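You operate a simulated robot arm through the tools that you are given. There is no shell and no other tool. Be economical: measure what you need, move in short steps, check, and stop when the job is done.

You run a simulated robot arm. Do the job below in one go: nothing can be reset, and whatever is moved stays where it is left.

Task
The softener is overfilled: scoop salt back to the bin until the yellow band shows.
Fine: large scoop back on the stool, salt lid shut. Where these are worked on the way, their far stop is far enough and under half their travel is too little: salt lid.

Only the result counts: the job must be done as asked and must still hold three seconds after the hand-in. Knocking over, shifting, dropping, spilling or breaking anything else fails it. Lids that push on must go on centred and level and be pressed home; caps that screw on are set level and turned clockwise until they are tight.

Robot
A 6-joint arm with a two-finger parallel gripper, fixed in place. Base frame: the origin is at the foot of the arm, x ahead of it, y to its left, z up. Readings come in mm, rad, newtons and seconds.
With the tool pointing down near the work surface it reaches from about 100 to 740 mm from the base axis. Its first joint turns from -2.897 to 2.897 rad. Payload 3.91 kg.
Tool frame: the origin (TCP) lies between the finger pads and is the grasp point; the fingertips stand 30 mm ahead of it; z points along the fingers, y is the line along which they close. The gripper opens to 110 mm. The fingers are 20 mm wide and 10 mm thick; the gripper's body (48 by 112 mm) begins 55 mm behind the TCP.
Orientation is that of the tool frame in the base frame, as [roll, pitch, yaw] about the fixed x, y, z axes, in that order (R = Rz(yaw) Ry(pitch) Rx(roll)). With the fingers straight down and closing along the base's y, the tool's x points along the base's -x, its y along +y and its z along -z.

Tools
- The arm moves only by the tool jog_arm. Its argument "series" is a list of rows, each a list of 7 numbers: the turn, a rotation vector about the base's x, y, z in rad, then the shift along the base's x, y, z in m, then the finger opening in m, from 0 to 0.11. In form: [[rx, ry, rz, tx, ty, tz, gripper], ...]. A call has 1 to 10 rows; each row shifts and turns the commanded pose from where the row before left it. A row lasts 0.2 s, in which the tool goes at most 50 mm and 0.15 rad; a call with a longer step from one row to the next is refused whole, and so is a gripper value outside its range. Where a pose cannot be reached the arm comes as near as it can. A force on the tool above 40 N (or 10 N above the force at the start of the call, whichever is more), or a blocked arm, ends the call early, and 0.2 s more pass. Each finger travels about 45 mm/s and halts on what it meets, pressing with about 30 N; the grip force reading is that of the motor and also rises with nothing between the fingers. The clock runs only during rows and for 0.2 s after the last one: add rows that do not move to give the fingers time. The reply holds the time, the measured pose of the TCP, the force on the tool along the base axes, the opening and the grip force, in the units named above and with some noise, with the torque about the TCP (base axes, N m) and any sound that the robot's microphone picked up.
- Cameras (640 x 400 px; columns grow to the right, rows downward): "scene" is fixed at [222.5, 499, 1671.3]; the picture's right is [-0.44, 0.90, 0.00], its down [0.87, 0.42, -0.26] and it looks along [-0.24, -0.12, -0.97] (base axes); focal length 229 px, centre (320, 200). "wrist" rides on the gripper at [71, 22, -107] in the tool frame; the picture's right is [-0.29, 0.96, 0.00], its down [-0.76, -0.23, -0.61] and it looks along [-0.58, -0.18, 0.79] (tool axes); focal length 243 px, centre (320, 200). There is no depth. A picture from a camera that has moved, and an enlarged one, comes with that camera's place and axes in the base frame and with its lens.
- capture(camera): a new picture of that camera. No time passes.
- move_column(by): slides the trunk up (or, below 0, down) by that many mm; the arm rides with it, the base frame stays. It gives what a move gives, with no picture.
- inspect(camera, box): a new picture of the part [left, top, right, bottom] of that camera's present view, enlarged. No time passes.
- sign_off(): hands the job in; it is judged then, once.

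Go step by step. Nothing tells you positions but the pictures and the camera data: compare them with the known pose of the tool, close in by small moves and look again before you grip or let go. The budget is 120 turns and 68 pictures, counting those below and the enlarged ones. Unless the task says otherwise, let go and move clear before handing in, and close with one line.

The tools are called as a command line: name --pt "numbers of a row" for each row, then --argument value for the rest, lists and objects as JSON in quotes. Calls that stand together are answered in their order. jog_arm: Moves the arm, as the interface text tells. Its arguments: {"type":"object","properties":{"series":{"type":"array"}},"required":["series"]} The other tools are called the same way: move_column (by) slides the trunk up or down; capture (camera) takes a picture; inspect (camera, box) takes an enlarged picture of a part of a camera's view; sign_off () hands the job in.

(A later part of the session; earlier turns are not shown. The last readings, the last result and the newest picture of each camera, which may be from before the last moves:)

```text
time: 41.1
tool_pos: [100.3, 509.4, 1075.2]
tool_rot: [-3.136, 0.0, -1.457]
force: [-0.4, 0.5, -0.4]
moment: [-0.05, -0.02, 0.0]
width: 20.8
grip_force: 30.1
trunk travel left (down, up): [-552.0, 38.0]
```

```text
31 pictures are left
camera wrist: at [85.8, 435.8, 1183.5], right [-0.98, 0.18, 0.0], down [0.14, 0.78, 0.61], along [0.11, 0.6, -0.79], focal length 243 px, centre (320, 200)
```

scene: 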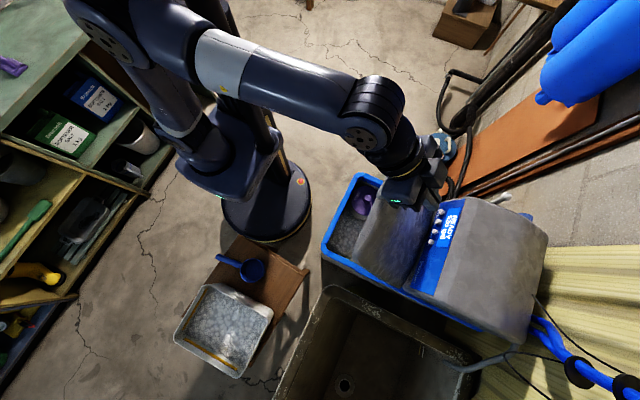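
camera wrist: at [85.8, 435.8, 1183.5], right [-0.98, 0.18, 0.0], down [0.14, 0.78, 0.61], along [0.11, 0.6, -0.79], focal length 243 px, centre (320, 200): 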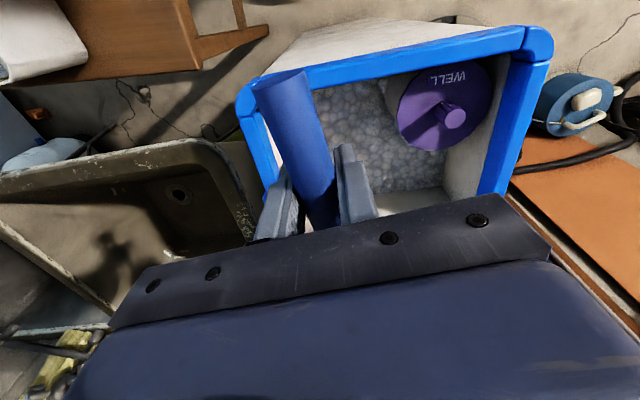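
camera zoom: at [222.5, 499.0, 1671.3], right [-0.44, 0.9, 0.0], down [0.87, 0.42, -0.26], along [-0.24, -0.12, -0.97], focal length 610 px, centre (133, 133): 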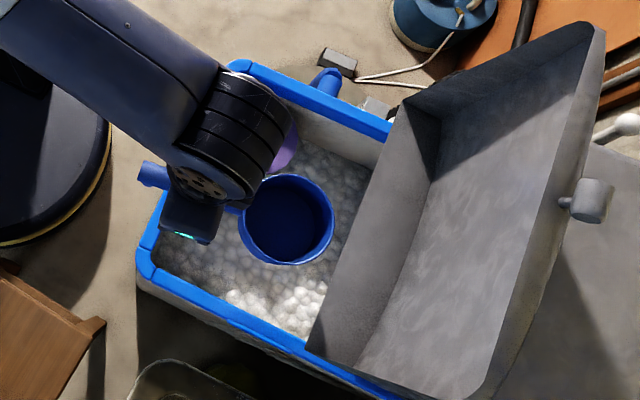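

The cup is over the salt. To fit the handle inside the tank I'll turn the scoop diagonally, away from the well, then tip it nose-down and descend partway.

jog_arm --pt "0 0 0.134 0.002 0.013 0 0.0" --pt "0 0 0.134 0.002 0.013 0 0.0" --pt "0 0 0.134 0.002 0.013 0 0.0" --pt "0 0 0.134 0.002 0.013 0 0.0" --pt "0 0 0.134 0.002 0.013 0 0.0" --pt "-0.1 -0.1 0 0 0 -0.02 0.0" --pt "-0.1 -0.1 0 0 0 -0.03 0.0" --pt "-0.1 -0.1 0 0 0 -0.03 0.0" --pt "-0.1 -0.1 0 0 0 -0.03 0.0"

inspect --camera "scene" --box '[310, 150, 470, 300]'

capture --camera "wrist"

```text
time: 43.1
tool_pos: [105.1, 572.6, 965.2]
tool_rot: [-3.133, -0.565, -0.786]
force: [0.2, -0.7, 0.2]
moment: [-0.03, 0.0, -0.04]
width: 20.9
grip_force: 29.7
trunk travel left (down, up): [-552.0, 38.0]
```

```text
2.67 times, centred on (390, 225) of scene
camera zoom: at [222.5, 499.0, 1671.3], right [-0.44, 0.9, 0.0], down [0.87, 0.42, -0.26], along [-0.24, -0.12, -0.97], focal length 610 px, centre (133, 133)
```

zoom: 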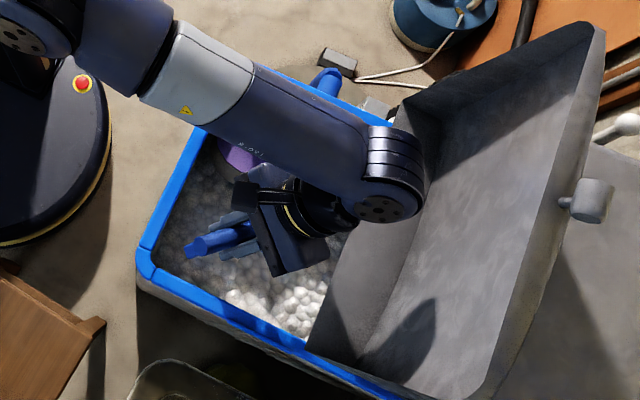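

```text
29 pictures are left
camera wrist: at [92.7, 555.8, 1096.1], right [-0.85, -0.5, -0.16], down [-0.52, 0.85, 0.11], along [0.08, 0.18, -0.98], focal length 243 px, centre (320, 200)
```

wrist: 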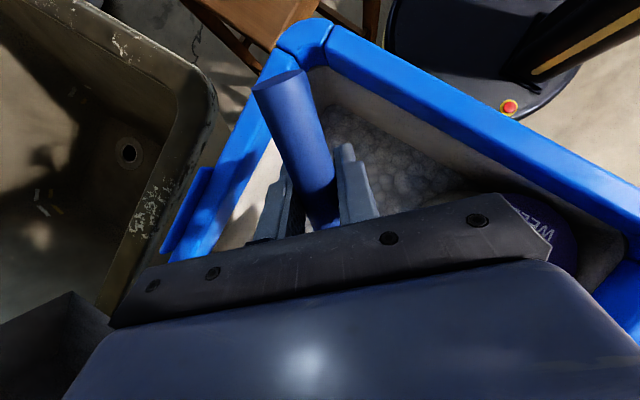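

The tilt is reachable and clear. I'll push the nose down into the salt while watching the forces.

jog_arm --pt "0 0 0 0 0 -0.012 0.0" --pt "0 0 0 0 0 -0.012 0.0" --pt "0 0 0 0 0 -0.012 0.0" --pt "0 0 0 0 0 -0.012 0.0"

jog_arm --pt "0 0 0 0 0 -0.01 0.0" --pt "0 0 0 0 0 -0.01 0.0" --pt "0 0 0 0 0 -0.01 0.0"

capture --camera "wrist"

```text
time: 44.1
tool_pos: [107.7, 572.5, 920.1]
tool_rot: [-3.136, -0.563, -0.788]
force: [0.2, -0.1, -0.9]
moment: [0.03, -0.04, 0.02]
width: 21.0
grip_force: 29.8
trunk travel left (down, up): [-552.0, 38.0]
```

```text
time: 44.9
tool_pos: [106.7, 573.2, 888.0]
tool_rot: [-3.137, -0.564, -0.784]
force: [0.0, -0.1, -1.4]
moment: [-0.01, 0.03, 0.0]
width: 20.9
grip_force: 29.6
trunk travel left (down, up): [-552.0, 38.0]
```

```text
28 pictures are left
camera wrist: at [93.4, 555.0, 1018.0], right [-0.85, -0.5, -0.16], down [-0.52, 0.85, 0.11], along [0.08, 0.18, -0.98], focal length 243 px, centre (320, 200)
```

wrist: 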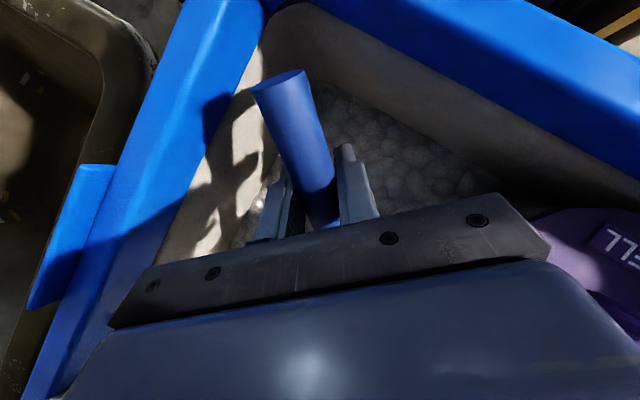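

No noticeable resistance yet, though the cup should be in the salt by geometry. I'll go a bit deeper, sweep forward while levelling, then lift and look.

jog_arm --pt "0 0 0 0 0 -0.01 0.0" --pt "0 0 0 -0.005 0.005 -0.008 0.0" --pt "0.05 0.05 0 -0.005 0.005 0 0.0" --pt "0.08 0.08 0 -0.004 0.004 0 0.0" --pt "0.09 0.09 0 -0.002 0.002 0.0 0.0" --pt "0.09 0.09 0 0 0 0.005 0.0" --pt "0.09 0.09 0 0 0 0.01 0.0" --pt "0 0 0 0 0 0.02 0.0" --pt "0 0 0 0 0 0.03 0.0" --pt "0 0 0 0 0 0.03 0.0"

jog_arm --pt "0 0 0 0 0 0.04 0.0" --pt "0 0 0 0 0 0.04 0.0" --pt "0 0 0 0 0 0.04 0.0" --pt "0 0 0 0.01 -0.03 0.02 0.0" --pt "0 0 0 0.02 -0.04 0 0.0" --pt "0 0 0 0.02 -0.04 0 0.0"

capture --camera "scene"

```text
time: 47.1
tool_pos: [93.0, 588.5, 964.4]
tool_rot: [-3.135, 0.002, -0.785]
force: [0.2, 0.8, -0.3]
moment: [0.0, -0.04, 0.0]
width: 20.8
grip_force: 29.4
trunk travel left (down, up): [-552.0, 38.0]
```

```text
time: 48.5
tool_pos: [143.0, 478.1, 1109.5]
tool_rot: [-3.137, 0.002, -0.785]
force: [0.2, -0.1, -0.1]
moment: [-0.03, -0.01, -0.01]
width: 20.8
grip_force: 30.1
trunk travel left (down, up): [-552.0, 38.0]
```

```text
27 pictures are left
```

scene: 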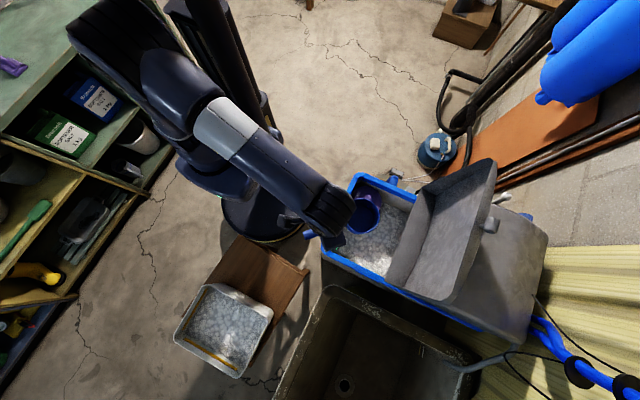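

inspect --camera "scene" --box '[310, 160, 430, 280]'

```text
3.33 times, centred on (370, 220) of scene
camera zoom: at [222.5, 499.0, 1671.3], right [-0.44, 0.9, 0.0], down [0.87, 0.42, -0.26], along [-0.24, -0.12, -0.97], focal length 762 px, centre (153, 133)
```

zoom: 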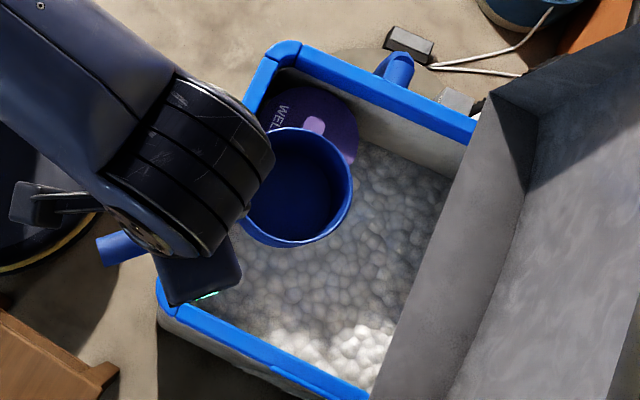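

The scoop came up empty, so the salt lies lower than I reached. I'll go back in and dig deeper with the same tilt.

jog_arm --pt "0 0 0 -0.013 0.035 -0.01 0.0" --pt "0 0 0 -0.013 0.035 -0.01 0.0" --pt "-0.1 -0.1 0 -0.011 0.027 -0.03 0.0" --pt "-0.1 -0.1 0 0 0 -0.035 0.0" --pt "-0.1 -0.1 0 0 0 -0.035 0.0" --pt "-0.1 -0.1 0 0 0 -0.035 0.0" --pt "-0.02 -0.02 0 0 0 -0.035 0.0" --pt "0 0 0 0 0 -0.03 0.0" --pt "0 0 0 0 0 -0.02 0.0"

jog_arm --pt "0 0 0 0 0 -0.01 0.0" --pt "0 0 0 0 0 -0.01 0.0" --pt "0 0 0 0 0 -0.01 0.0" --pt "0 0 0 0 0 -0.01 0.0"

capture --camera "wrist"

```text
time: 50.5
tool_pos: [104.3, 574.8, 863.4]
tool_rot: [-3.137, -0.593, -0.788]
force: [-0.8, 0.7, -1.3]
moment: [-0.01, 0.0, 0.0]
width: 20.9
grip_force: 29.7
trunk travel left (down, up): [-552.0, 38.0]
```

```text
time: 51.5
tool_pos: [105.3, 575.3, 825.5]
tool_rot: [-3.137, -0.592, -0.789]
force: [0.6, 0.5, -1.2]
moment: [0.01, -0.03, 0.01]
width: 20.8
grip_force: 29.8
trunk travel left (down, up): [-552.0, 38.0]
```

```text
25 pictures are left
camera wrist: at [88.5, 560.7, 955.0], right [-0.85, -0.51, -0.17], down [-0.52, 0.85, 0.08], along [0.1, 0.16, -0.98], focal length 243 px, centre (320, 200)
```

wrist: 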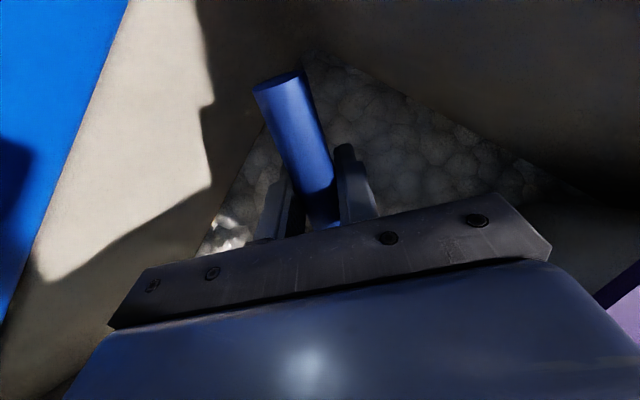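

Now the salt's edge is visible and puts the surface at about z≈780. I'll go 28 mm deeper, shifted slightly back, then sweep and level.

jog_arm --pt "0 0 0 0.002 -0.004 -0.007 0.0" --pt "0 0 0 0.002 -0.004 -0.007 0.0" --pt "0 0 0 0 0 -0.007 0.0" --pt "0 0 0 0 0 -0.007 0.0"

```text
time: 52.5
tool_pos: [110.4, 568.0, 795.3]
tool_rot: [-3.135, -0.593, -0.784]
force: [-0.6, 0.6, 0.0]
moment: [0.03, -0.05, 0.0]
width: 20.8
grip_force: 29.7
trunk travel left (down, up): [-552.0, 38.0]
```

jog_arm --pt "0.04 0.04 0 -0.004 0.004 0 0.0" --pt "0.07 0.07 0 -0.003 0.003 0 0.0" --pt "0.08 0.08 0 -0.002 0.002 0 0.0" --pt "0.08 0.08 0 0 0 0.0 0.0" --pt "0.08 0.08 0 0 0 0.004 0.0" --pt "0.07 0.07 0 0 0 0.006 0.0" --pt "0 0 0 0 0 0.015 0.0" --pt "0 0 0 0 0 0.025 0.0" --pt "0 0 0 0 0 0.03 0.0"

jog_arm --pt "0 0 0 0 0 0.035 0.0" --pt "0 0 0 0 0 0.035 0.0" --pt "0 0 0 0 0 0.035 0.0" --pt "0 0 0 0 0 0.035 0.0" --pt "0 0 0 0 0 0.035 0.0" --pt "0 0 0 0 0 0.035 0.0" --pt "0 0 0 0.01 -0.03 0.02 0.0" --pt "0 0 0 0.02 -0.04 0 0.0" --pt "0 0 0 0.02 -0.035 0 0.0"

inspect --camera "scene" --box '[310, 160, 430, 280]'

```text
time: 54.5
tool_pos: [101.2, 573.8, 878.0]
tool_rot: [-3.135, 0.0, -0.786]
force: [-0.1, -0.3, -1.1]
moment: [-0.06, -0.04, 0.01]
width: 20.6
grip_force: 30.4
trunk travel left (down, up): [-552.0, 38.0]
```

```text
time: 56.5
tool_pos: [149.4, 471.4, 1104.0]
tool_rot: [-3.137, 0.002, -0.786]
force: [0.2, -0.2, -1.5]
moment: [-0.03, -0.03, 0.01]
width: 20.7
grip_force: 30.2
trunk travel left (down, up): [-552.0, 38.0]
```

```text
3.33 times, centred on (370, 220) of scene
camera zoom: at [222.5, 499.0, 1671.3], right [-0.44, 0.9, 0.0], down [0.87, 0.42, -0.26], along [-0.24, -0.12, -0.97], focal length 762 px, centre (153, 133)
```

zoom: 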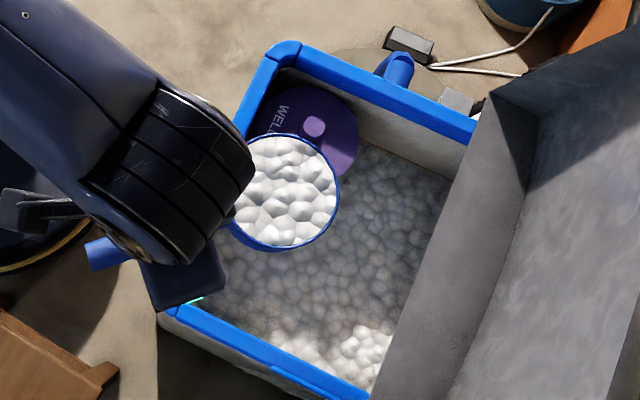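

A full scoop. The bin spans roughly x 445–653, y 175–420, with its rim at z≈821. I'll carry the salt there level, turning the scoop so the cup points back at the robot.

jog_arm --pt "0 0 0.05 0.025 -0.01 0 0.0" --pt "0 0 0.055 0.034 -0.013 0 0.0" --pt "0 0 0.056 0.034 -0.013 -0.005 0.0" --pt "0 0 0.056 0.034 -0.013 -0.005 0.0" --pt "0 0 0.056 0.034 -0.013 -0.005 0.0" --pt "0 0 0.056 0.034 -0.013 -0.005 0.0" --pt "0 0 0.056 0.034 -0.013 -0.005 0.0" --pt "0 0 0.056 0.034 -0.013 -0.005 0.0" --pt "0 0 0.056 0.034 -0.013 -0.005 0.0" --pt "0 0 0.056 0.034 -0.013 -0.005 0.0"

jog_arm --pt "0 0 0.056 0.034 -0.013 -0.01 0.0" --pt "0 0 0.056 0.034 -0.013 -0.01 0.0" --pt "0 0 0.056 0.034 -0.012 -0.01 0.0" --pt "0 0 0.06 0.03 -0.01 -0.01 0.0" --pt "0 0 0 0.01 0 0 0.0"

capture --camera "scene"

```text
time: 58.7
tool_pos: [483.2, 345.1, 1068.7]
tool_rot: [-3.136, 0.002, -0.232]
force: [0.4, 0.7, -0.8]
moment: [0.0, -0.04, 0.0]
width: 20.8
grip_force: 29.8
trunk travel left (down, up): [-552.0, 38.0]
```

```text
time: 59.9
tool_pos: [625.0, 297.5, 1026.0]
tool_rot: [-3.136, 0.001, -0.004]
force: [-0.2, -0.1, -0.1]
moment: [0.0, -0.03, -0.03]
width: 20.4
grip_force: 29.7
trunk travel left (down, up): [-552.0, 38.0]
```

```text
23 pictures are left
```

scene: 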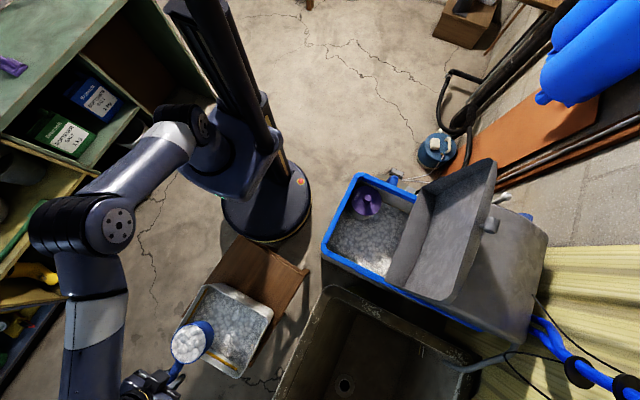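

The full cup is above the bin. I'll pour by tipping the nose down, shifting back slightly to stay centred.

jog_arm --pt "0 -0.1 0 0 0 -0.004 0.0" --pt "0 -0.14 0 0 0 -0.004 0.0" --pt "0 -0.14 0 0 0 -0.004 0.0" --pt "0 -0.14 0 0 0 -0.004 0.0" --pt "0 -0.14 0 -0.004 0 -0.004 0.0" --pt "0 -0.14 0 -0.006 0 -0.004 0.0" --pt "0 -0.14 0 -0.006 0 -0.004 0.0" --pt "0 -0.14 0 -0.006 0 0 0.0" --pt "0 -0.14 0 -0.006 0 0 0.0" --pt "0 -0.14 0 -0.006 0 0 0.0"

jog_arm --pt "0 -0.14 0 -0.006 0 0 0.0" --pt "0 -0.14 0 -0.005 0 0 0.0" --pt "0 -0.14 0 -0.005 0 0 0.0" --pt "0 -0.14 0 0 0 0 0.0" --pt "0 -0.14 0 0 0 0 0.0" --pt "0 -0.1 0 0 0 0 0.0" --pt "0 0 0 0 0 0 0.0" --pt "0 0 0 0 0 0 0.0"

capture --camera "scene"

```text
time: 62.1
tool_pos: [589.0, 296.5, 998.8]
tool_rot: [-3.117, -1.36, -0.019]
force: [0.1, 0.3, -0.6]
moment: [-0.01, -0.02, -0.04]
width: 20.8
grip_force: 30.6
trunk travel left (down, up): [-552.0, 38.0]
```

```text
time: 63.9
tool_pos: [572.2, 297.1, 1001.7]
tool_rot: [-0.003, -0.981, -3.132]
force: [-0.5, 1.1, -0.9]
moment: [0.02, 0.01, 0.0]
width: 20.9
grip_force: 30.2
trunk travel left (down, up): [-552.0, 38.0]
```

```text
22 pictures are left
```

scene: 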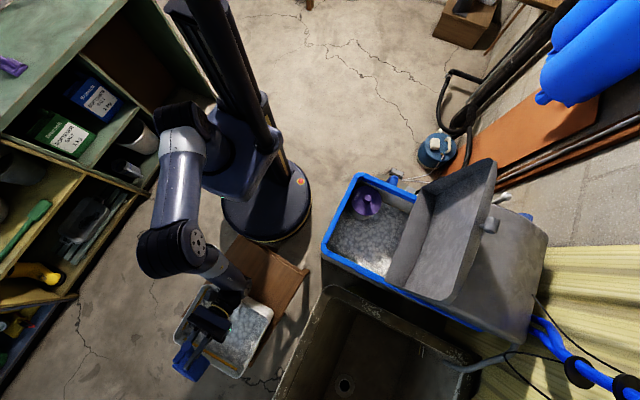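

jog_arm --pt "0 0.14 0 0 0 0 0.0" --pt "0 0.14 0 0 0 0 0.0" --pt "0 0.14 0 0 0 0 0.0" --pt "0 0.14 0 0 0 0 0.0" --pt "0 0.14 0 0 0 0 0.0" --pt "0 0.14 0 0 0 0 0.0" --pt "0 0.14 0 0 0 0 0.0" --pt "0 0.14 0 0 0 0.01 0.0" --pt "0 0.14 0 0 0 0.02 0.0" --pt "0 0.14 0 0 0 0.02 0.0"

jog_arm --pt "0 0.14 -0.05 -0.02 0.01 0.02 0.0" --pt "0 0.14 -0.056 -0.03 0.012 0.02 0.0" --pt "0 0.14 -0.056 -0.04 0.015 0.01 0.0" --pt "0 0.14 -0.056 -0.045 0.016 0 0.0" --pt "0 0.14 -0.056 -0.045 0.016 0 0.0" --pt "0 0.06 -0.056 -0.045 0.016 0 0.0" --pt "0 0 -0.056 -0.045 0.016 0 0.0"

capture --camera "scene"

```text
time: 66.1
tool_pos: [572.2, 296.9, 1050.5]
tool_rot: [-3.131, -0.761, -0.007]
force: [0.3, 0.0, -1.3]
moment: [-0.05, -0.05, 0.01]
width: 21.0
grip_force: 30.1
trunk travel left (down, up): [-552.0, 38.0]
```

```text
time: 67.7
tool_pos: [304.4, 396.5, 1098.8]
tool_rot: [3.041, -0.009, -0.364]
force: [0.5, -0.1, 0.2]
moment: [0.01, -0.03, 0.04]
width: 20.6
grip_force: 30.1
trunk travel left (down, up): [-552.0, 38.0]
```

```text
21 pictures are left
```

scene: 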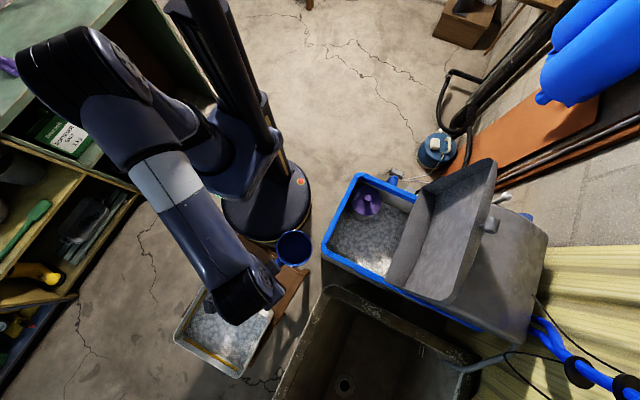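

inspect --camera "scene" --box '[150, 260, 310, 390]'

inspect --camera "scene" --box '[310, 160, 430, 280]'

```text
3.08 times, centred on (230, 325) of scene
camera zoom: at [222.5, 499.0, 1671.3], right [-0.44, 0.9, 0.0], down [0.87, 0.42, -0.26], along [-0.24, -0.12, -0.97], focal length 704 px, centre (597, -185)
```

zoom: 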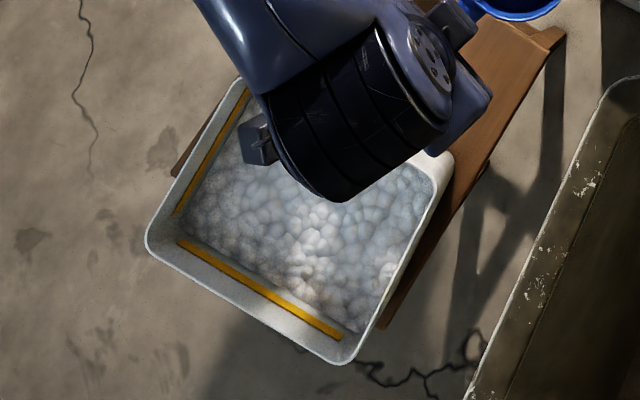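

```text
3.33 times, centred on (370, 220) of scene
camera zoom: at [222.5, 499.0, 1671.3], right [-0.44, 0.9, 0.0], down [0.87, 0.42, -0.26], along [-0.24, -0.12, -0.97], focal length 762 px, centre (153, 133)
```

zoom: 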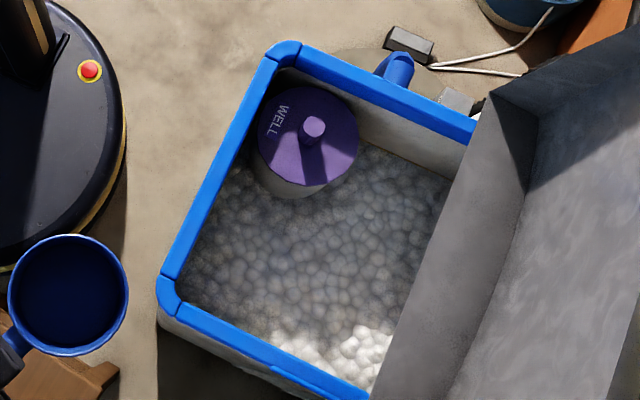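

No spills, and the salt went into the bin. The yellow band is not visible in the softener yet, so I'll run the second scoop on the proven path.

jog_arm --pt "0.045 -0.018 -0.07 -0.032 0.028 0 0.0" --pt "0.048 -0.018 -0.07 -0.032 0.028 0 0.0" --pt "0 0 -0.07 -0.032 0.029 0 0.0" --pt "0 0 -0.07 -0.032 0.029 -0.005 0.0" --pt "0 0 -0.07 -0.032 0.029 -0.005 0.0" --pt "0 0 -0.072 -0.032 0.029 -0.005 0.0"

jog_arm --pt "-0.1 -0.1 0 0 0 -0.035 0.0" --pt "-0.1 -0.1 0 0 0 -0.035 0.0" --pt "-0.1 -0.1 0 0 0 -0.035 0.0" --pt "-0.1 -0.1 0 0 0 -0.035 0.0" --pt "-0.02 -0.02 0 0 0 -0.035 0.0" --pt "0 0 0 0 0 -0.035 0.0" --pt "0 0 0 0 0 -0.03 0.0" --pt "0 0 0 0 0 -0.03 0.0"

```text
time: 69.1
tool_pos: [110.6, 567.8, 1084.9]
tool_rot: [3.14, -0.001, -0.79]
force: [-0.3, 0.2, -0.5]
moment: [-0.02, -0.03, 0.02]
width: 20.5
grip_force: 30.0
trunk travel left (down, up): [-552.0, 38.0]
```

```text
time: 70.9
tool_pos: [111.4, 570.2, 815.0]
tool_rot: [3.14, -0.598, -0.786]
force: [0.0, -0.2, -0.9]
moment: [-0.02, -0.01, 0.01]
width: 20.7
grip_force: 30.1
trunk travel left (down, up): [-552.0, 38.0]
```

jog_arm --pt "0 0 0 0 -0.001 -0.013 0.0" --pt "0 0 0 0 -0.001 -0.013 0.0" --pt "0.04 0.04 0 -0.004 0.004 0 0.0" --pt "0.07 0.07 0 -0.003 0.003 0 0.0" --pt "0.08 0.08 0 -0.002 0.002 0 0.0" --pt "0.08 0.08 0 0 0 0.0 0.0" --pt "0.08 0.08 0 0 0 0.004 0.0" --pt "0.07 0.07 0 0 0 0.006 0.0" --pt "0 0 0 0 0 0.015 0.0" --pt "0 0 0 0 0 0.025 0.0"

jog_arm --pt "0 0 0 0 0 0.035 0.0" --pt "0 0 0 0 0 0.04 0.0" --pt "0 0 0 0 0 0.04 0.0" --pt "0 0 0 0 0 0.04 0.0" --pt "0 0 0 0 0 0.04 0.0" --pt "0 0 0 0 0 0.04 0.0" --pt "0 0 0 0.01 -0.03 0.025 0.0" --pt "0 0 0 0.02 -0.04 0 0.0" --pt "0 0 0 0.02 -0.035 0 0.0"

inspect --camera "scene" --box '[310, 160, 430, 280]'

```text
time: 72.8
tool_pos: [100.3, 584.7, 803.5]
tool_rot: [-3.129, -0.003, -0.782]
force: [-2.3, 13.0, 10.3]
moment: [-2.4, -0.73, 0.07]
width: 20.7
grip_force: 30.0
trunk travel left (down, up): [-552.0, 38.0]
stopped in row 9: the force on the tool passed its limit at 52 N (the readings are from after the stop); the commanded pose is now the measured one
```

```text
time: 74.8
tool_pos: [150.3, 474.1, 1060.6]
tool_rot: [-3.134, -0.005, -0.784]
force: [-0.1, -0.5, -1.1]
moment: [-0.03, -0.02, 0.01]
width: 20.8
grip_force: 29.5
trunk travel left (down, up): [-552.0, 38.0]
```

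```text
3.33 times, centred on (370, 220) of scene
camera zoom: at [222.5, 499.0, 1671.3], right [-0.44, 0.9, 0.0], down [0.87, 0.42, -0.26], along [-0.24, -0.12, -0.97], focal length 762 px, centre (153, 133)
```

zoom: 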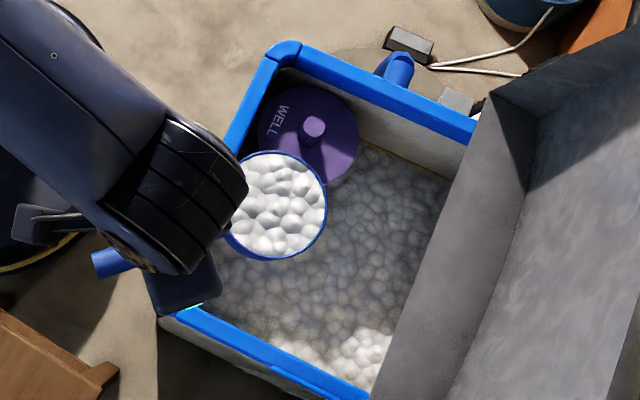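

Full again, and a thin yellow line is starting to show at the wall. One brush against the tank occurred, and I'll avoid that next time. Carrying to the bin now.

jog_arm --pt "0 0 0.05 0.025 -0.01 0.02 0.0" --pt "0 0 0.055 0.034 -0.013 0.02 0.0" --pt "0 0 0.056 0.034 -0.013 0 0.0" --pt "0 0 0.056 0.034 -0.013 0 0.0" --pt "0 0 0.056 0.034 -0.013 -0.005 0.0" --pt "0 0 0.056 0.034 -0.013 -0.005 0.0" --pt "0 0 0.056 0.034 -0.013 -0.005 0.0" --pt "0 0 0.056 0.034 -0.013 -0.005 0.0" --pt "0 0 0.056 0.034 -0.013 -0.005 0.0" --pt "0 0 0.056 0.034 -0.013 -0.005 0.0"

jog_arm --pt "0 0 0.056 0.034 -0.013 -0.01 0.0" --pt "0 0 0.056 0.034 -0.013 -0.01 0.0" --pt "0 0 0.056 0.034 -0.014 -0.01 0.0" --pt "0 0 0.06 0.03 -0.012 -0.01 0.0" --pt "0 0 0 0.008 0 0 0.0"

jog_arm --pt "0 -0.1 0 0 0 -0.004 0.0" --pt "0 -0.14 0 0 0 -0.004 0.0" --pt "0 -0.14 0 0 0 -0.004 0.0" --pt "0 -0.14 0 0 0 -0.004 0.0" --pt "0 -0.14 0 -0.004 0 -0.004 0.0" --pt "0 -0.14 0 -0.006 0 -0.004 0.0" --pt "0 -0.14 0 -0.006 0 -0.004 0.0" --pt "0 -0.14 0 -0.006 0 0 0.0" --pt "0 -0.14 0 -0.006 0 0 0.0" --pt "0 -0.14 0 -0.006 0 0 0.0"

jog_arm --pt "0 -0.14 0 -0.006 0 0 0.0" --pt "0 -0.14 0 -0.005 0 0 0.0" --pt "0 -0.14 0 -0.005 0 0 0.0" --pt "0 -0.14 0 0 0 0 0.0" --pt "0 -0.14 0 0 0 0 0.0" --pt "0 -0.1 0 0 0 0 0.0" --pt "0 0 0 0 0 0 0.0" --pt "0 0 0 0 0 0 0.0"

inspect --camera "scene" --box '[310, 160, 430, 280]'

```text
time: 77.0
tool_pos: [480.2, 350.5, 1072.3]
tool_rot: [-3.132, -0.005, -0.229]
force: [-0.2, -0.1, -1.2]
moment: [0.01, -0.04, 0.05]
width: 20.8
grip_force: 29.7
trunk travel left (down, up): [-552.0, 38.0]
```

```text
time: 78.2
tool_pos: [620.9, 299.3, 1033.3]
tool_rot: [-3.133, -0.005, -0.003]
force: [0.4, -0.2, -0.6]
moment: [0.0, 0.0, -0.03]
width: 20.9
grip_force: 29.5
trunk travel left (down, up): [-552.0, 38.0]
```

```text
time: 80.3
tool_pos: [587.8, 299.7, 1003.2]
tool_rot: [-3.117, -1.367, -0.014]
force: [0.1, -0.1, -0.5]
moment: [0.0, 0.0, -0.03]
width: 20.8
grip_force: 29.9
trunk travel left (down, up): [-552.0, 38.0]
```

```text
time: 82.2
tool_pos: [571.2, 296.9, 1003.3]
tool_rot: [0.005, -0.975, -3.136]
force: [0.3, -0.5, -0.7]
moment: [-0.01, 0.01, 0.02]
width: 20.7
grip_force: 30.6
trunk travel left (down, up): [-552.0, 38.0]
```

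```text
3.33 times, centred on (370, 220) of scene
camera zoom: at [222.5, 499.0, 1671.3], right [-0.44, 0.9, 0.0], down [0.87, 0.42, -0.26], along [-0.24, -0.12, -0.97], focal length 762 px, centre (153, 133)
```

zoom: 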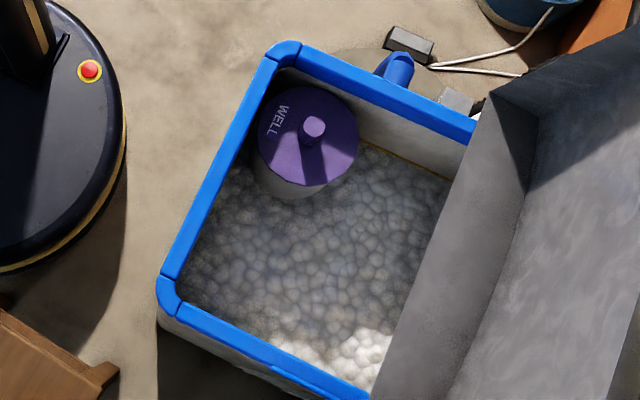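

Two scoops are out. I'll zoom in to see how much of the band shows.

inspect --camera "scene" --box '[368, 188, 408, 218]'

jog_arm --pt "0 0.14 0 0 0 0 0.0" --pt "0 0.14 0 0 0 0 0.0" --pt "0 0.14 0 0 0 0 0.0" --pt "0 0.14 0 0 0 0 0.0" --pt "0 0.14 0 0 0 0 0.0" --pt "0 0.14 0 0 0 0 0.0" --pt "0 0.14 0 0 0 0 0.0" --pt "0 0.14 0 0 0 0.01 0.0" --pt "0 0.14 0 0 0 0.02 0.0" --pt "0 0.14 0 0 0 0.02 0.0"

jog_arm --pt "0 0.14 0 -0.01 0.005 0.02 0.0" --pt "0 0.14 0 -0.02 0.008 0.02 0.0" --pt "0 0.14 0 -0.03 0.01 0.01 0.0" --pt "0 0.14 0 -0.04 0.014 0 0.0" --pt "0 0.14 0 -0.04 0.014 0 0.0" --pt "0 0.06 0 -0.04 0.016 0 0.0"

```text
13.33 times, centred on (388, 203) of scene
camera zoom: at [222.5, 499.0, 1671.3], right [-0.44, 0.9, 0.0], down [0.87, 0.42, -0.26], along [-0.24, -0.12, -0.97], focal length 3050 px, centre (-587, 160)
```

zoom: 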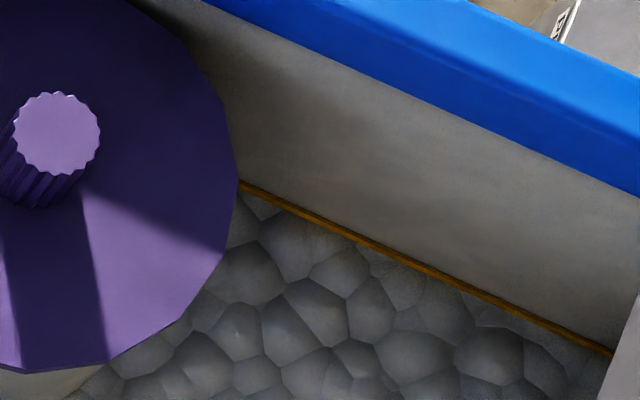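

```text
time: 84.3
tool_pos: [572.6, 296.8, 1054.7]
tool_rot: [-3.128, -0.765, -0.005]
force: [-0.2, -0.2, -0.4]
moment: [0.02, -0.03, 0.01]
width: 20.9
grip_force: 30.0
trunk travel left (down, up): [-552.0, 38.0]
```

```text
time: 85.8
tool_pos: [390.5, 363.8, 1105.6]
tool_rot: [-3.132, -0.003, -0.001]
force: [0.1, 0.7, -1.3]
moment: [0.02, -0.08, 0.0]
width: 20.9
grip_force: 30.4
trunk travel left (down, up): [-552.0, 38.0]
```

A strip of yellow is now showing along the wall. I'll move toward the tank and view the band better with the wrist camera.

jog_arm --pt "0 0 -0.1 -0.03 0.013 0 0.0" --pt "0 0 -0.1 -0.03 0.013 0 0.0" --pt "0 0 -0.1 -0.03 0.013 0 0.0" --pt "0 0 -0.1 -0.03 0.013 0 0.0" --pt "0 0 -0.1 -0.03 0.013 0 0.0" --pt "0 0 -0.1 -0.03 0.013 0 0.0" --pt "0 0 -0.1 -0.03 0.013 0 0.0" --pt "0 0 -0.085 -0.03 0.015 0 0.0"

capture --camera "wrist"

```text
time: 87.5
tool_pos: [150.9, 473.0, 1102.1]
tool_rot: [-3.132, -0.005, -0.789]
force: [0.1, -0.4, -0.2]
moment: [-0.03, -0.01, -0.02]
width: 20.8
grip_force: 30.1
trunk travel left (down, up): [-552.0, 38.0]
```

```text
15 pictures are left
camera wrist: at [184.1, 408.1, 1211.2], right [-0.88, -0.47, -0.01], down [-0.38, 0.7, 0.61], along [-0.28, 0.54, -0.8], focal length 243 px, centre (320, 200)
```

wrist: 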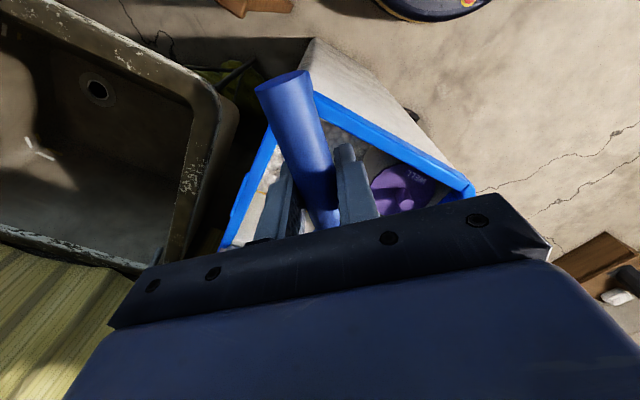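

The handle blocks the view from here. I'll dip the wrist camera into the tank mouth, keeping the cup above the salt, to see the band on the walls up close.

jog_arm --pt "0 0 0 -0.013 0.03 0 0.0" --pt "0 0 0 -0.014 0.035 0 0.0" --pt "0 0 0 -0.014 0.033 0 0.0" --pt "-0.1 -0.1 0 0 0 -0.04 0.0" --pt "-0.1 -0.1 0 0 0 -0.04 0.0" --pt "-0.1 -0.1 0 0 0 -0.04 0.0" --pt "-0.1 -0.1 0 0 0 -0.04 0.0" --pt "-0.02 -0.02 0 0 0 -0.03 0.0" --pt "0 0 0 0 0 -0.02 0.0"

capture --camera "wrist"

```text
time: 89.5
tool_pos: [108.8, 571.9, 892.7]
tool_rot: [-3.132, -0.599, -0.789]
force: [-0.7, -0.1, -0.1]
moment: [-0.01, -0.05, 0.0]
width: 20.6
grip_force: 29.7
trunk travel left (down, up): [-552.0, 38.0]
```

```text
14 pictures are left
camera wrist: at [91.2, 557.4, 1022.3], right [-0.84, -0.51, -0.17], down [-0.53, 0.85, 0.07], along [0.11, 0.15, -0.98], focal length 243 px, centre (320, 200)
```

wrist: 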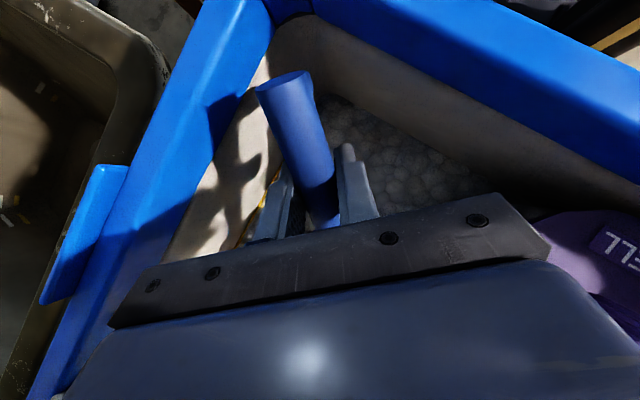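

inspect --camera "wrist" --box '[215, 150, 305, 250]'

```text
4.00 times, centred on (260, 200) of wrist
camera zoom: at [91.2, 557.4, 1022.3], right [-0.84, -0.51, -0.17], down [-0.53, 0.85, 0.07], along [0.11, 0.15, -0.98], focal length 970 px, centre (560, 200)
```

zoom: 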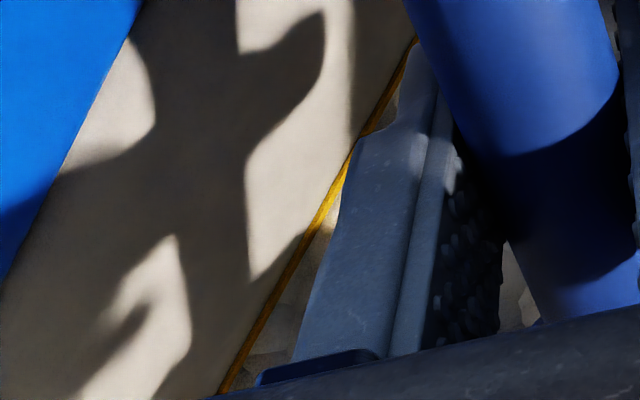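

About 9 mm of the band shows along the wall. The first dig left it hidden, and a band like the bin's is roughly 20 mm tall. I'll take one more scoop to expose it clearly, levelling earlier and further from the front rim.

jog_arm --pt "0 0 0 0 0 -0.03 0.0" --pt "0 0 0 0 0 -0.03 0.0" --pt "0 0 0 0 0 -0.024 0.0" --pt "0 0 0 0 0 -0.012 0.0" --pt "0 0 0 0 0 -0.01 0.0"

jog_arm --pt "0.04 0.04 0 -0.005 0.005 0 0.0" --pt "0.07 0.07 0 -0.004 0.004 0 0.0" --pt "0.08 0.08 0 -0.003 0.003 0.004 0.0" --pt "0.08 0.08 0 -0.002 0.002 0.008 0.0" --pt "0.08 0.08 0 0 0 0.012 0.0" --pt "0.07 0.07 0 0 0 0.015 0.0" --pt "0 0 0 0 0 0.02 0.0" --pt "0 0 0 0 0 0.03 0.0" --pt "0 0 0 0 0 0.035 0.0" --pt "0 0 0 0 0 0.035 0.0"

```text
time: 90.8
tool_pos: [112.1, 569.0, 788.6]
tool_rot: [-3.129, -0.598, -0.791]
force: [4.1, -2.9, 12.9]
moment: [0.53, 0.56, 0.01]
width: 20.9
grip_force: 29.7
trunk travel left (down, up): [-552.0, 38.0]
```

```text
time: 93.0
tool_pos: [97.6, 582.6, 946.5]
tool_rot: [-3.134, -0.007, -0.789]
force: [-0.5, -0.2, -1.0]
moment: [-0.04, -0.03, -0.03]
width: 20.9
grip_force: 30.1
trunk travel left (down, up): [-552.0, 38.0]
```

jog_arm --pt "0 0 0 0 0 0.04 0.0" --pt "0 0 0 0 0 0.04 0.0" --pt "0 0 0 0 0 0.04 0.0" --pt "0 0 0 0.01 -0.025 0.03 0.0" --pt "0 0 0 0.015 -0.04 0.005 0.0" --pt "0 0 0 0.02 -0.04 0 0.0"

inspect --camera "scene" --box '[310, 160, 430, 280]'

```text
time: 94.3
tool_pos: [146.2, 476.3, 1101.5]
tool_rot: [-3.134, -0.005, -0.788]
force: [0.6, -0.5, -1.1]
moment: [-0.04, -0.02, -0.01]
width: 20.7
grip_force: 29.7
trunk travel left (down, up): [-552.0, 38.0]
```

```text
3.33 times, centred on (370, 220) of scene
camera zoom: at [222.5, 499.0, 1671.3], right [-0.44, 0.9, 0.0], down [0.87, 0.42, -0.26], along [-0.24, -0.12, -0.97], focal length 762 px, centre (153, 133)
```

zoom: 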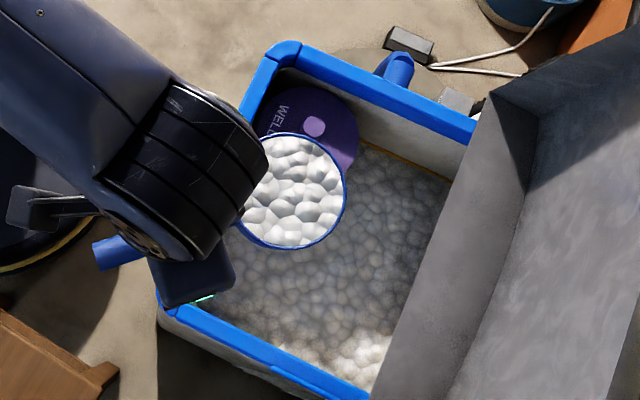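

A third full scoop, and the band shows more clearly. I'll pour it into the bin.

jog_arm --pt "0 0 0.05 0.025 -0.01 0 0.0" --pt "0 0 0.055 0.034 -0.013 0 0.0" --pt "0 0 0.056 0.034 -0.013 -0.005 0.0" --pt "0 0 0.056 0.034 -0.013 -0.005 0.0" --pt "0 0 0.056 0.034 -0.013 -0.005 0.0" --pt "0 0 0.056 0.034 -0.013 -0.005 0.0" --pt "0 0 0.056 0.034 -0.013 -0.005 0.0" --pt "0 0 0.056 0.034 -0.013 -0.005 0.0" --pt "0 0 0.056 0.034 -0.013 -0.005 0.0" --pt "0 0 0.056 0.034 -0.013 -0.005 0.0"

jog_arm --pt "0 0 0.056 0.034 -0.013 -0.008 0.0" --pt "0 0 0.056 0.034 -0.013 -0.008 0.0" --pt "0 0 0.056 0.034 -0.014 -0.008 0.0" --pt "0 0 0.06 0.03 -0.012 -0.008 0.0" --pt "0 0 0 0.01 -0.003 0 0.0"

jog_arm --pt "0 -0.1 0 0 0 -0.004 0.0" --pt "0 -0.14 0 0 0 -0.004 0.0" --pt "0 -0.14 0 0 0 -0.004 0.0" --pt "0 -0.14 0 0 0 -0.004 0.0" --pt "0 -0.14 0 -0.004 0 -0.004 0.0" --pt "0 -0.14 0 -0.006 0 -0.004 0.0" --pt "0 -0.14 0 -0.006 0 -0.004 0.0" --pt "0 -0.14 0 -0.006 0 0 0.0" --pt "0 -0.14 0 -0.006 0 0 0.0" --pt "0 -0.14 0 -0.006 0 0 0.0"

jog_arm --pt "0 -0.14 0 -0.006 0 0 0.0" --pt "0 -0.14 0 -0.005 0 0 0.0" --pt "0 -0.14 0 -0.005 0 0 0.0" --pt "0 -0.14 0 0 0 0 0.0" --pt "0 -0.14 0 0 0 0 0.0" --pt "0 -0.1 0 0 0 0 0.0" --pt "0 0 0 0 0 0 0.0" --pt "0 0 0 0 0 0 0.0"

inspect --camera "scene" --box '[368, 188, 408, 218]'

```text
time: 96.5
tool_pos: [470.2, 352.8, 1062.1]
tool_rot: [-3.134, -0.006, -0.234]
force: [-0.5, -0.2, -0.6]
moment: [-0.05, -0.01, -0.03]
width: 20.6
grip_force: 30.1
trunk travel left (down, up): [-552.0, 38.0]
```

```text
time: 97.8
tool_pos: [612.4, 296.5, 1029.7]
tool_rot: [-3.133, -0.004, -0.007]
force: [0.4, 0.2, -1.3]
moment: [0.01, -0.07, 0.02]
width: 20.8
grip_force: 30.0
trunk travel left (down, up): [-552.0, 38.0]
```

```text
time: 100.0
tool_pos: [579.7, 297.3, 1004.1]
tool_rot: [-3.095, -1.367, -0.037]
force: [-0.2, -0.8, -1.7]
moment: [0.0, 0.01, -0.01]
width: 20.7
grip_force: 30.3
trunk travel left (down, up): [-552.0, 38.0]
```

```text
time: 101.8
tool_pos: [564.4, 297.5, 1002.4]
tool_rot: [-0.001, -0.976, -3.128]
force: [-0.1, 0.3, -1.5]
moment: [0.01, 0.04, 0.02]
width: 21.0
grip_force: 30.2
trunk travel left (down, up): [-552.0, 38.0]
```

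```text
13.33 times, centred on (388, 203) of scene
camera zoom: at [222.5, 499.0, 1671.3], right [-0.44, 0.9, 0.0], down [0.87, 0.42, -0.26], along [-0.24, -0.12, -0.97], focal length 3050 px, centre (-587, 160)
```

zoom: 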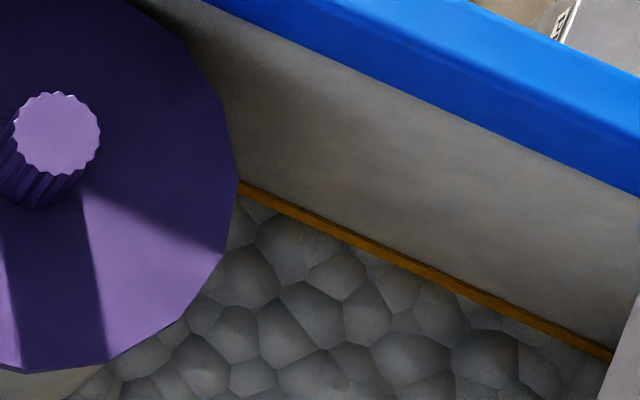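

About 14 mm of the band is now exposed, which is clear. I'll level the scoop and carry it back to its spot on the stool.

jog_arm --pt "0 0.14 0 0 0 0 0.0" --pt "0 0.14 0 0 0 0 0.0" --pt "0 0.14 0 0 0 0 0.0" --pt "0 0.14 0 0 0 0 0.0" --pt "0 0.14 0 0 0 0 0.0" --pt "0 0.14 0 0 0 0 0.0" --pt "0 0.14 0 0 0 0 0.0" --pt "0 0.14 0 0 0 0.01 0.0" --pt "0 0.14 0 0 0 0.02 0.0" --pt "0 0.14 0 0 0 0.02 0.0"

jog_arm --pt "0 0.14 0 -0.005 0 0.02 0.0" --pt "0 0.14 0 -0.015 0 0.02 0.0" --pt "0 0.14 0 -0.02 0 0.01 0.0" --pt "0 0.14 0 -0.025 0 0 0.0" --pt "0 0.14 0 -0.025 0 0 0.0" --pt "0 0.06 0 -0.025 0 0 0.0"

jog_arm --pt "0 0 -0.145 -0.009 -0.011 0 0.0" --pt "0 0 -0.145 -0.009 -0.011 0 0.0" --pt "0 0 -0.145 -0.009 -0.011 0 0.0" --pt "0 0 -0.145 -0.009 -0.011 0 0.0" --pt "0 0 -0.145 -0.009 -0.011 0 0.0" --pt "0 0 -0.145 -0.009 -0.011 0 0.0" --pt "0 0 -0.145 -0.009 -0.011 0 0.0" --pt "0 0 -0.145 -0.009 -0.011 0 0.0" --pt "0 0 -0.145 -0.009 -0.011 0 0.0" --pt "0 0 -0.145 -0.009 -0.011 0 0.0"

```text
time: 104.0
tool_pos: [564.7, 295.6, 1053.0]
tool_rot: [-3.124, -0.764, -0.01]
force: [-0.5, 0.3, -1.2]
moment: [0.0, -0.06, -0.01]
width: 20.5
grip_force: 30.4
trunk travel left (down, up): [-552.0, 38.0]
```

```text
time: 105.3
tool_pos: [448.3, 295.2, 1100.2]
tool_rot: [-3.133, -0.003, -0.006]
force: [-0.4, -0.3, -0.6]
moment: [-0.01, -0.04, 0.02]
width: 20.6
grip_force: 30.1
trunk travel left (down, up): [-552.0, 38.0]
```

```text
time: 107.5
tool_pos: [358.3, 187.1, 1099.7]
tool_rot: [-3.133, -0.005, -1.461]
force: [0.3, 0.1, -0.6]
moment: [-0.03, -0.02, -0.02]
width: 20.8
grip_force: 30.1
trunk travel left (down, up): [-552.0, 38.0]
```

jog_arm --pt "0 0 0 0.008 0 -0.04 0.0" --pt "0 0 0 0 0 -0.045 0.0" --pt "0 0 0 0 0 -0.045 0.0" --pt "0 0 0 0 0 -0.045 0.0" --pt "0 0 0 0 0 -0.045 0.0" --pt "0 0 0 0 0 -0.04 0.0" --pt "0 0 0 0 0 -0.03 0.0" --pt "0 0 0 0 0 -0.015 0.0"

inspect --camera "scene" --box '[180, 200, 320, 300]'

```text
time: 109.3
tool_pos: [369.2, 185.2, 797.2]
tool_rot: [-3.133, -0.005, -1.459]
force: [0.3, -0.3, -0.6]
moment: [-0.02, -0.04, -0.01]
width: 20.9
grip_force: 30.3
trunk travel left (down, up): [-552.0, 38.0]
```

```text
4.00 times, centred on (250, 250) of scene
camera zoom: at [222.5, 499.0, 1671.3], right [-0.44, 0.9, 0.0], down [0.87, 0.42, -0.26], along [-0.24, -0.12, -0.97], focal length 915 px, centre (600, 0)
```

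zoom: 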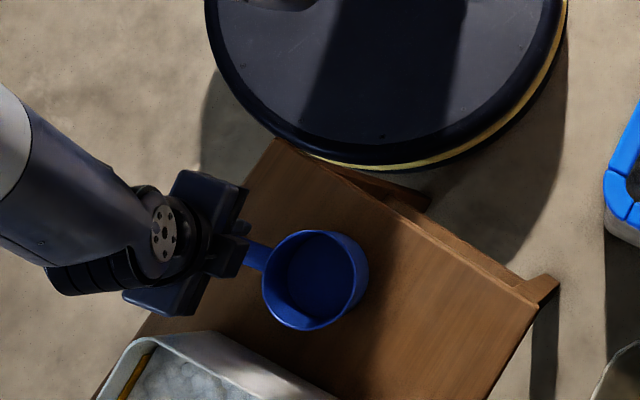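

The scoop is clear of the bin over its old spot. I'll lower it gently to the stool.

jog_arm --pt "0 0 0 0 0 -0.008 0.0" --pt "0 0 0 0 0 -0.006 0.0" --pt "0 0 0 0 0 -0.004 0.0" --pt "0 0 0 0 0 -0.003 0.0" --pt "0 0 0 0 0 -0.002 0.0"

```text
time: 110.5
tool_pos: [367.4, 187.4, 775.4]
tool_rot: [-3.13, -0.005, -1.458]
force: [-5.8, 2.2, 20.0]
moment: [-0.55, -0.12, -0.08]
width: 21.2
grip_force: 30.1
trunk travel left (down, up): [-552.0, 38.0]
```

jog_arm --pt "0 0 0 0 0 0.0015 0.0" --pt "0 0 0 0 0 0 0.015" --pt "0 0 0 0 0 0 0.03" --pt "0 0 0 0 0 0 0.045" --pt "0 0 0 0 0 0 0.06" --pt "0 0 0 0 0 0 0.06" --pt "0 0 0 0 0 0.02 0.06" --pt "0 0 0 0 0 0.04 0.06" --pt "0 0 0 0 0 0.045 0.06" --pt "0 0 0 0 0 0.045 0.06"

jog_arm --pt "0 0 0 0 0 0.045 0.06" --pt "0 0 0 0 0 0.045 0.06" --pt "0 0 0 0 0 0.045 0.06" --pt "0 0 0 0 0 0.045 0.05" --pt "0 0 0 0 0 0.045 0.04" --pt "0 0 0 0 0 0.045 0.02" --pt "0 0 0 0 0 0.045 0.0"

capture --camera "scene"

```text
time: 112.8
tool_pos: [366.4, 184.9, 926.0]
tool_rot: [-3.133, -0.006, -1.457]
force: [-0.7, 0.0, 0.2]
moment: [0.04, -0.01, -0.03]
width: 60.3
grip_force: 0.1
trunk travel left (down, up): [-552.0, 38.0]
```

```text
time: 114.3
tool_pos: [368.8, 186.9, 1239.4]
tool_rot: [-3.134, -0.004, -1.457]
force: [0.2, 0.1, 1.1]
moment: [0.0, 0.03, 0.03]
width: 0.0
grip_force: 10.5
trunk travel left (down, up): [-552.0, 38.0]
```

```text
9 pictures are left
```

scene: 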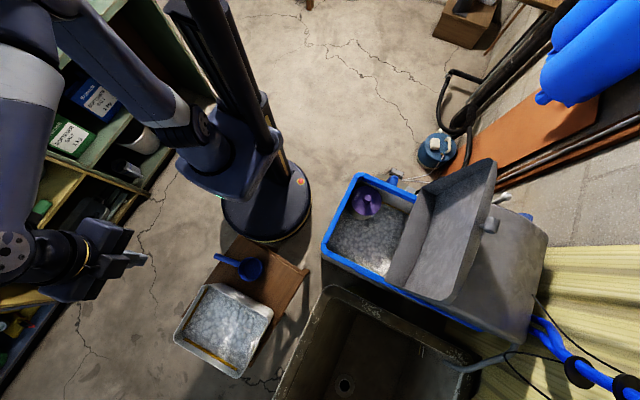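

The scoop is back on the stool. Next I'll close the lid: move in front of its knob, at about (36, 733, 1282), with the tool tilting toward horizontal.

jog_arm --pt "0 0 -0.012 -0.033 0.029 0.002 0.02" --pt "0 0 -0.012 -0.033 0.029 0.002 0.03" --pt "0 0 -0.012 -0.033 0.029 0.002 0.04" --pt "0 0 -0.012 -0.033 0.029 0.002 0.05" --pt "0 0 -0.012 -0.033 0.029 0.002 0.06" --pt "0 0 -0.012 -0.033 0.029 0.002 0.06" --pt "0 0 -0.012 -0.033 0.029 0.002 0.06" --pt "0 0 -0.012 -0.033 0.029 0.002 0.06" --pt "0 0 -0.012 -0.033 0.029 0.002 0.06" --pt "0 0 -0.006 -0.034 0.029 0.002 0.06"

jog_arm --pt "0.13 0 0 0 0.01 0.0 0.06" --pt "0.13 0 0 0 0.01 0.0 0.06" --pt "0.13 0 0 0 0.01 0.0 0.06" --pt "0.13 0 0 0 0.01 0.0 0.06" --pt "0.13 0 0 0 0.01 0.0 0.06" --pt "0.13 0 0 0 0.015 0.0 0.06" --pt "0.13 0 0 0 0.015 0.0 0.06" --pt "0.13 0 0 0 0.02 0.0 0.06" --pt "0.13 0 0 0 0.02 0.0 0.06" --pt "0.08 0 0 0 0.02 0.0 0.06"

```text
time: 116.5
tool_pos: [37.0, 479.8, 1261.0]
tool_rot: [-3.133, -0.004, -1.571]
force: [0.3, 0.3, 0.2]
moment: [0.01, 0.02, 0.02]
width: 60.3
grip_force: 0.1
trunk travel left (down, up): [-552.0, 38.0]
```

```text
time: 118.8
tool_pos: [36.4, 610.7, 1260.0]
tool_rot: [-3.134, 1.223, -1.577]
force: [-0.6, 0.0, 0.7]
moment: [0.01, -0.02, -0.02]
width: 60.1
grip_force: 0.0
out of reach, approached as far as the arm can: row 10
trunk travel left (down, up): [-552.0, 38.0]
```

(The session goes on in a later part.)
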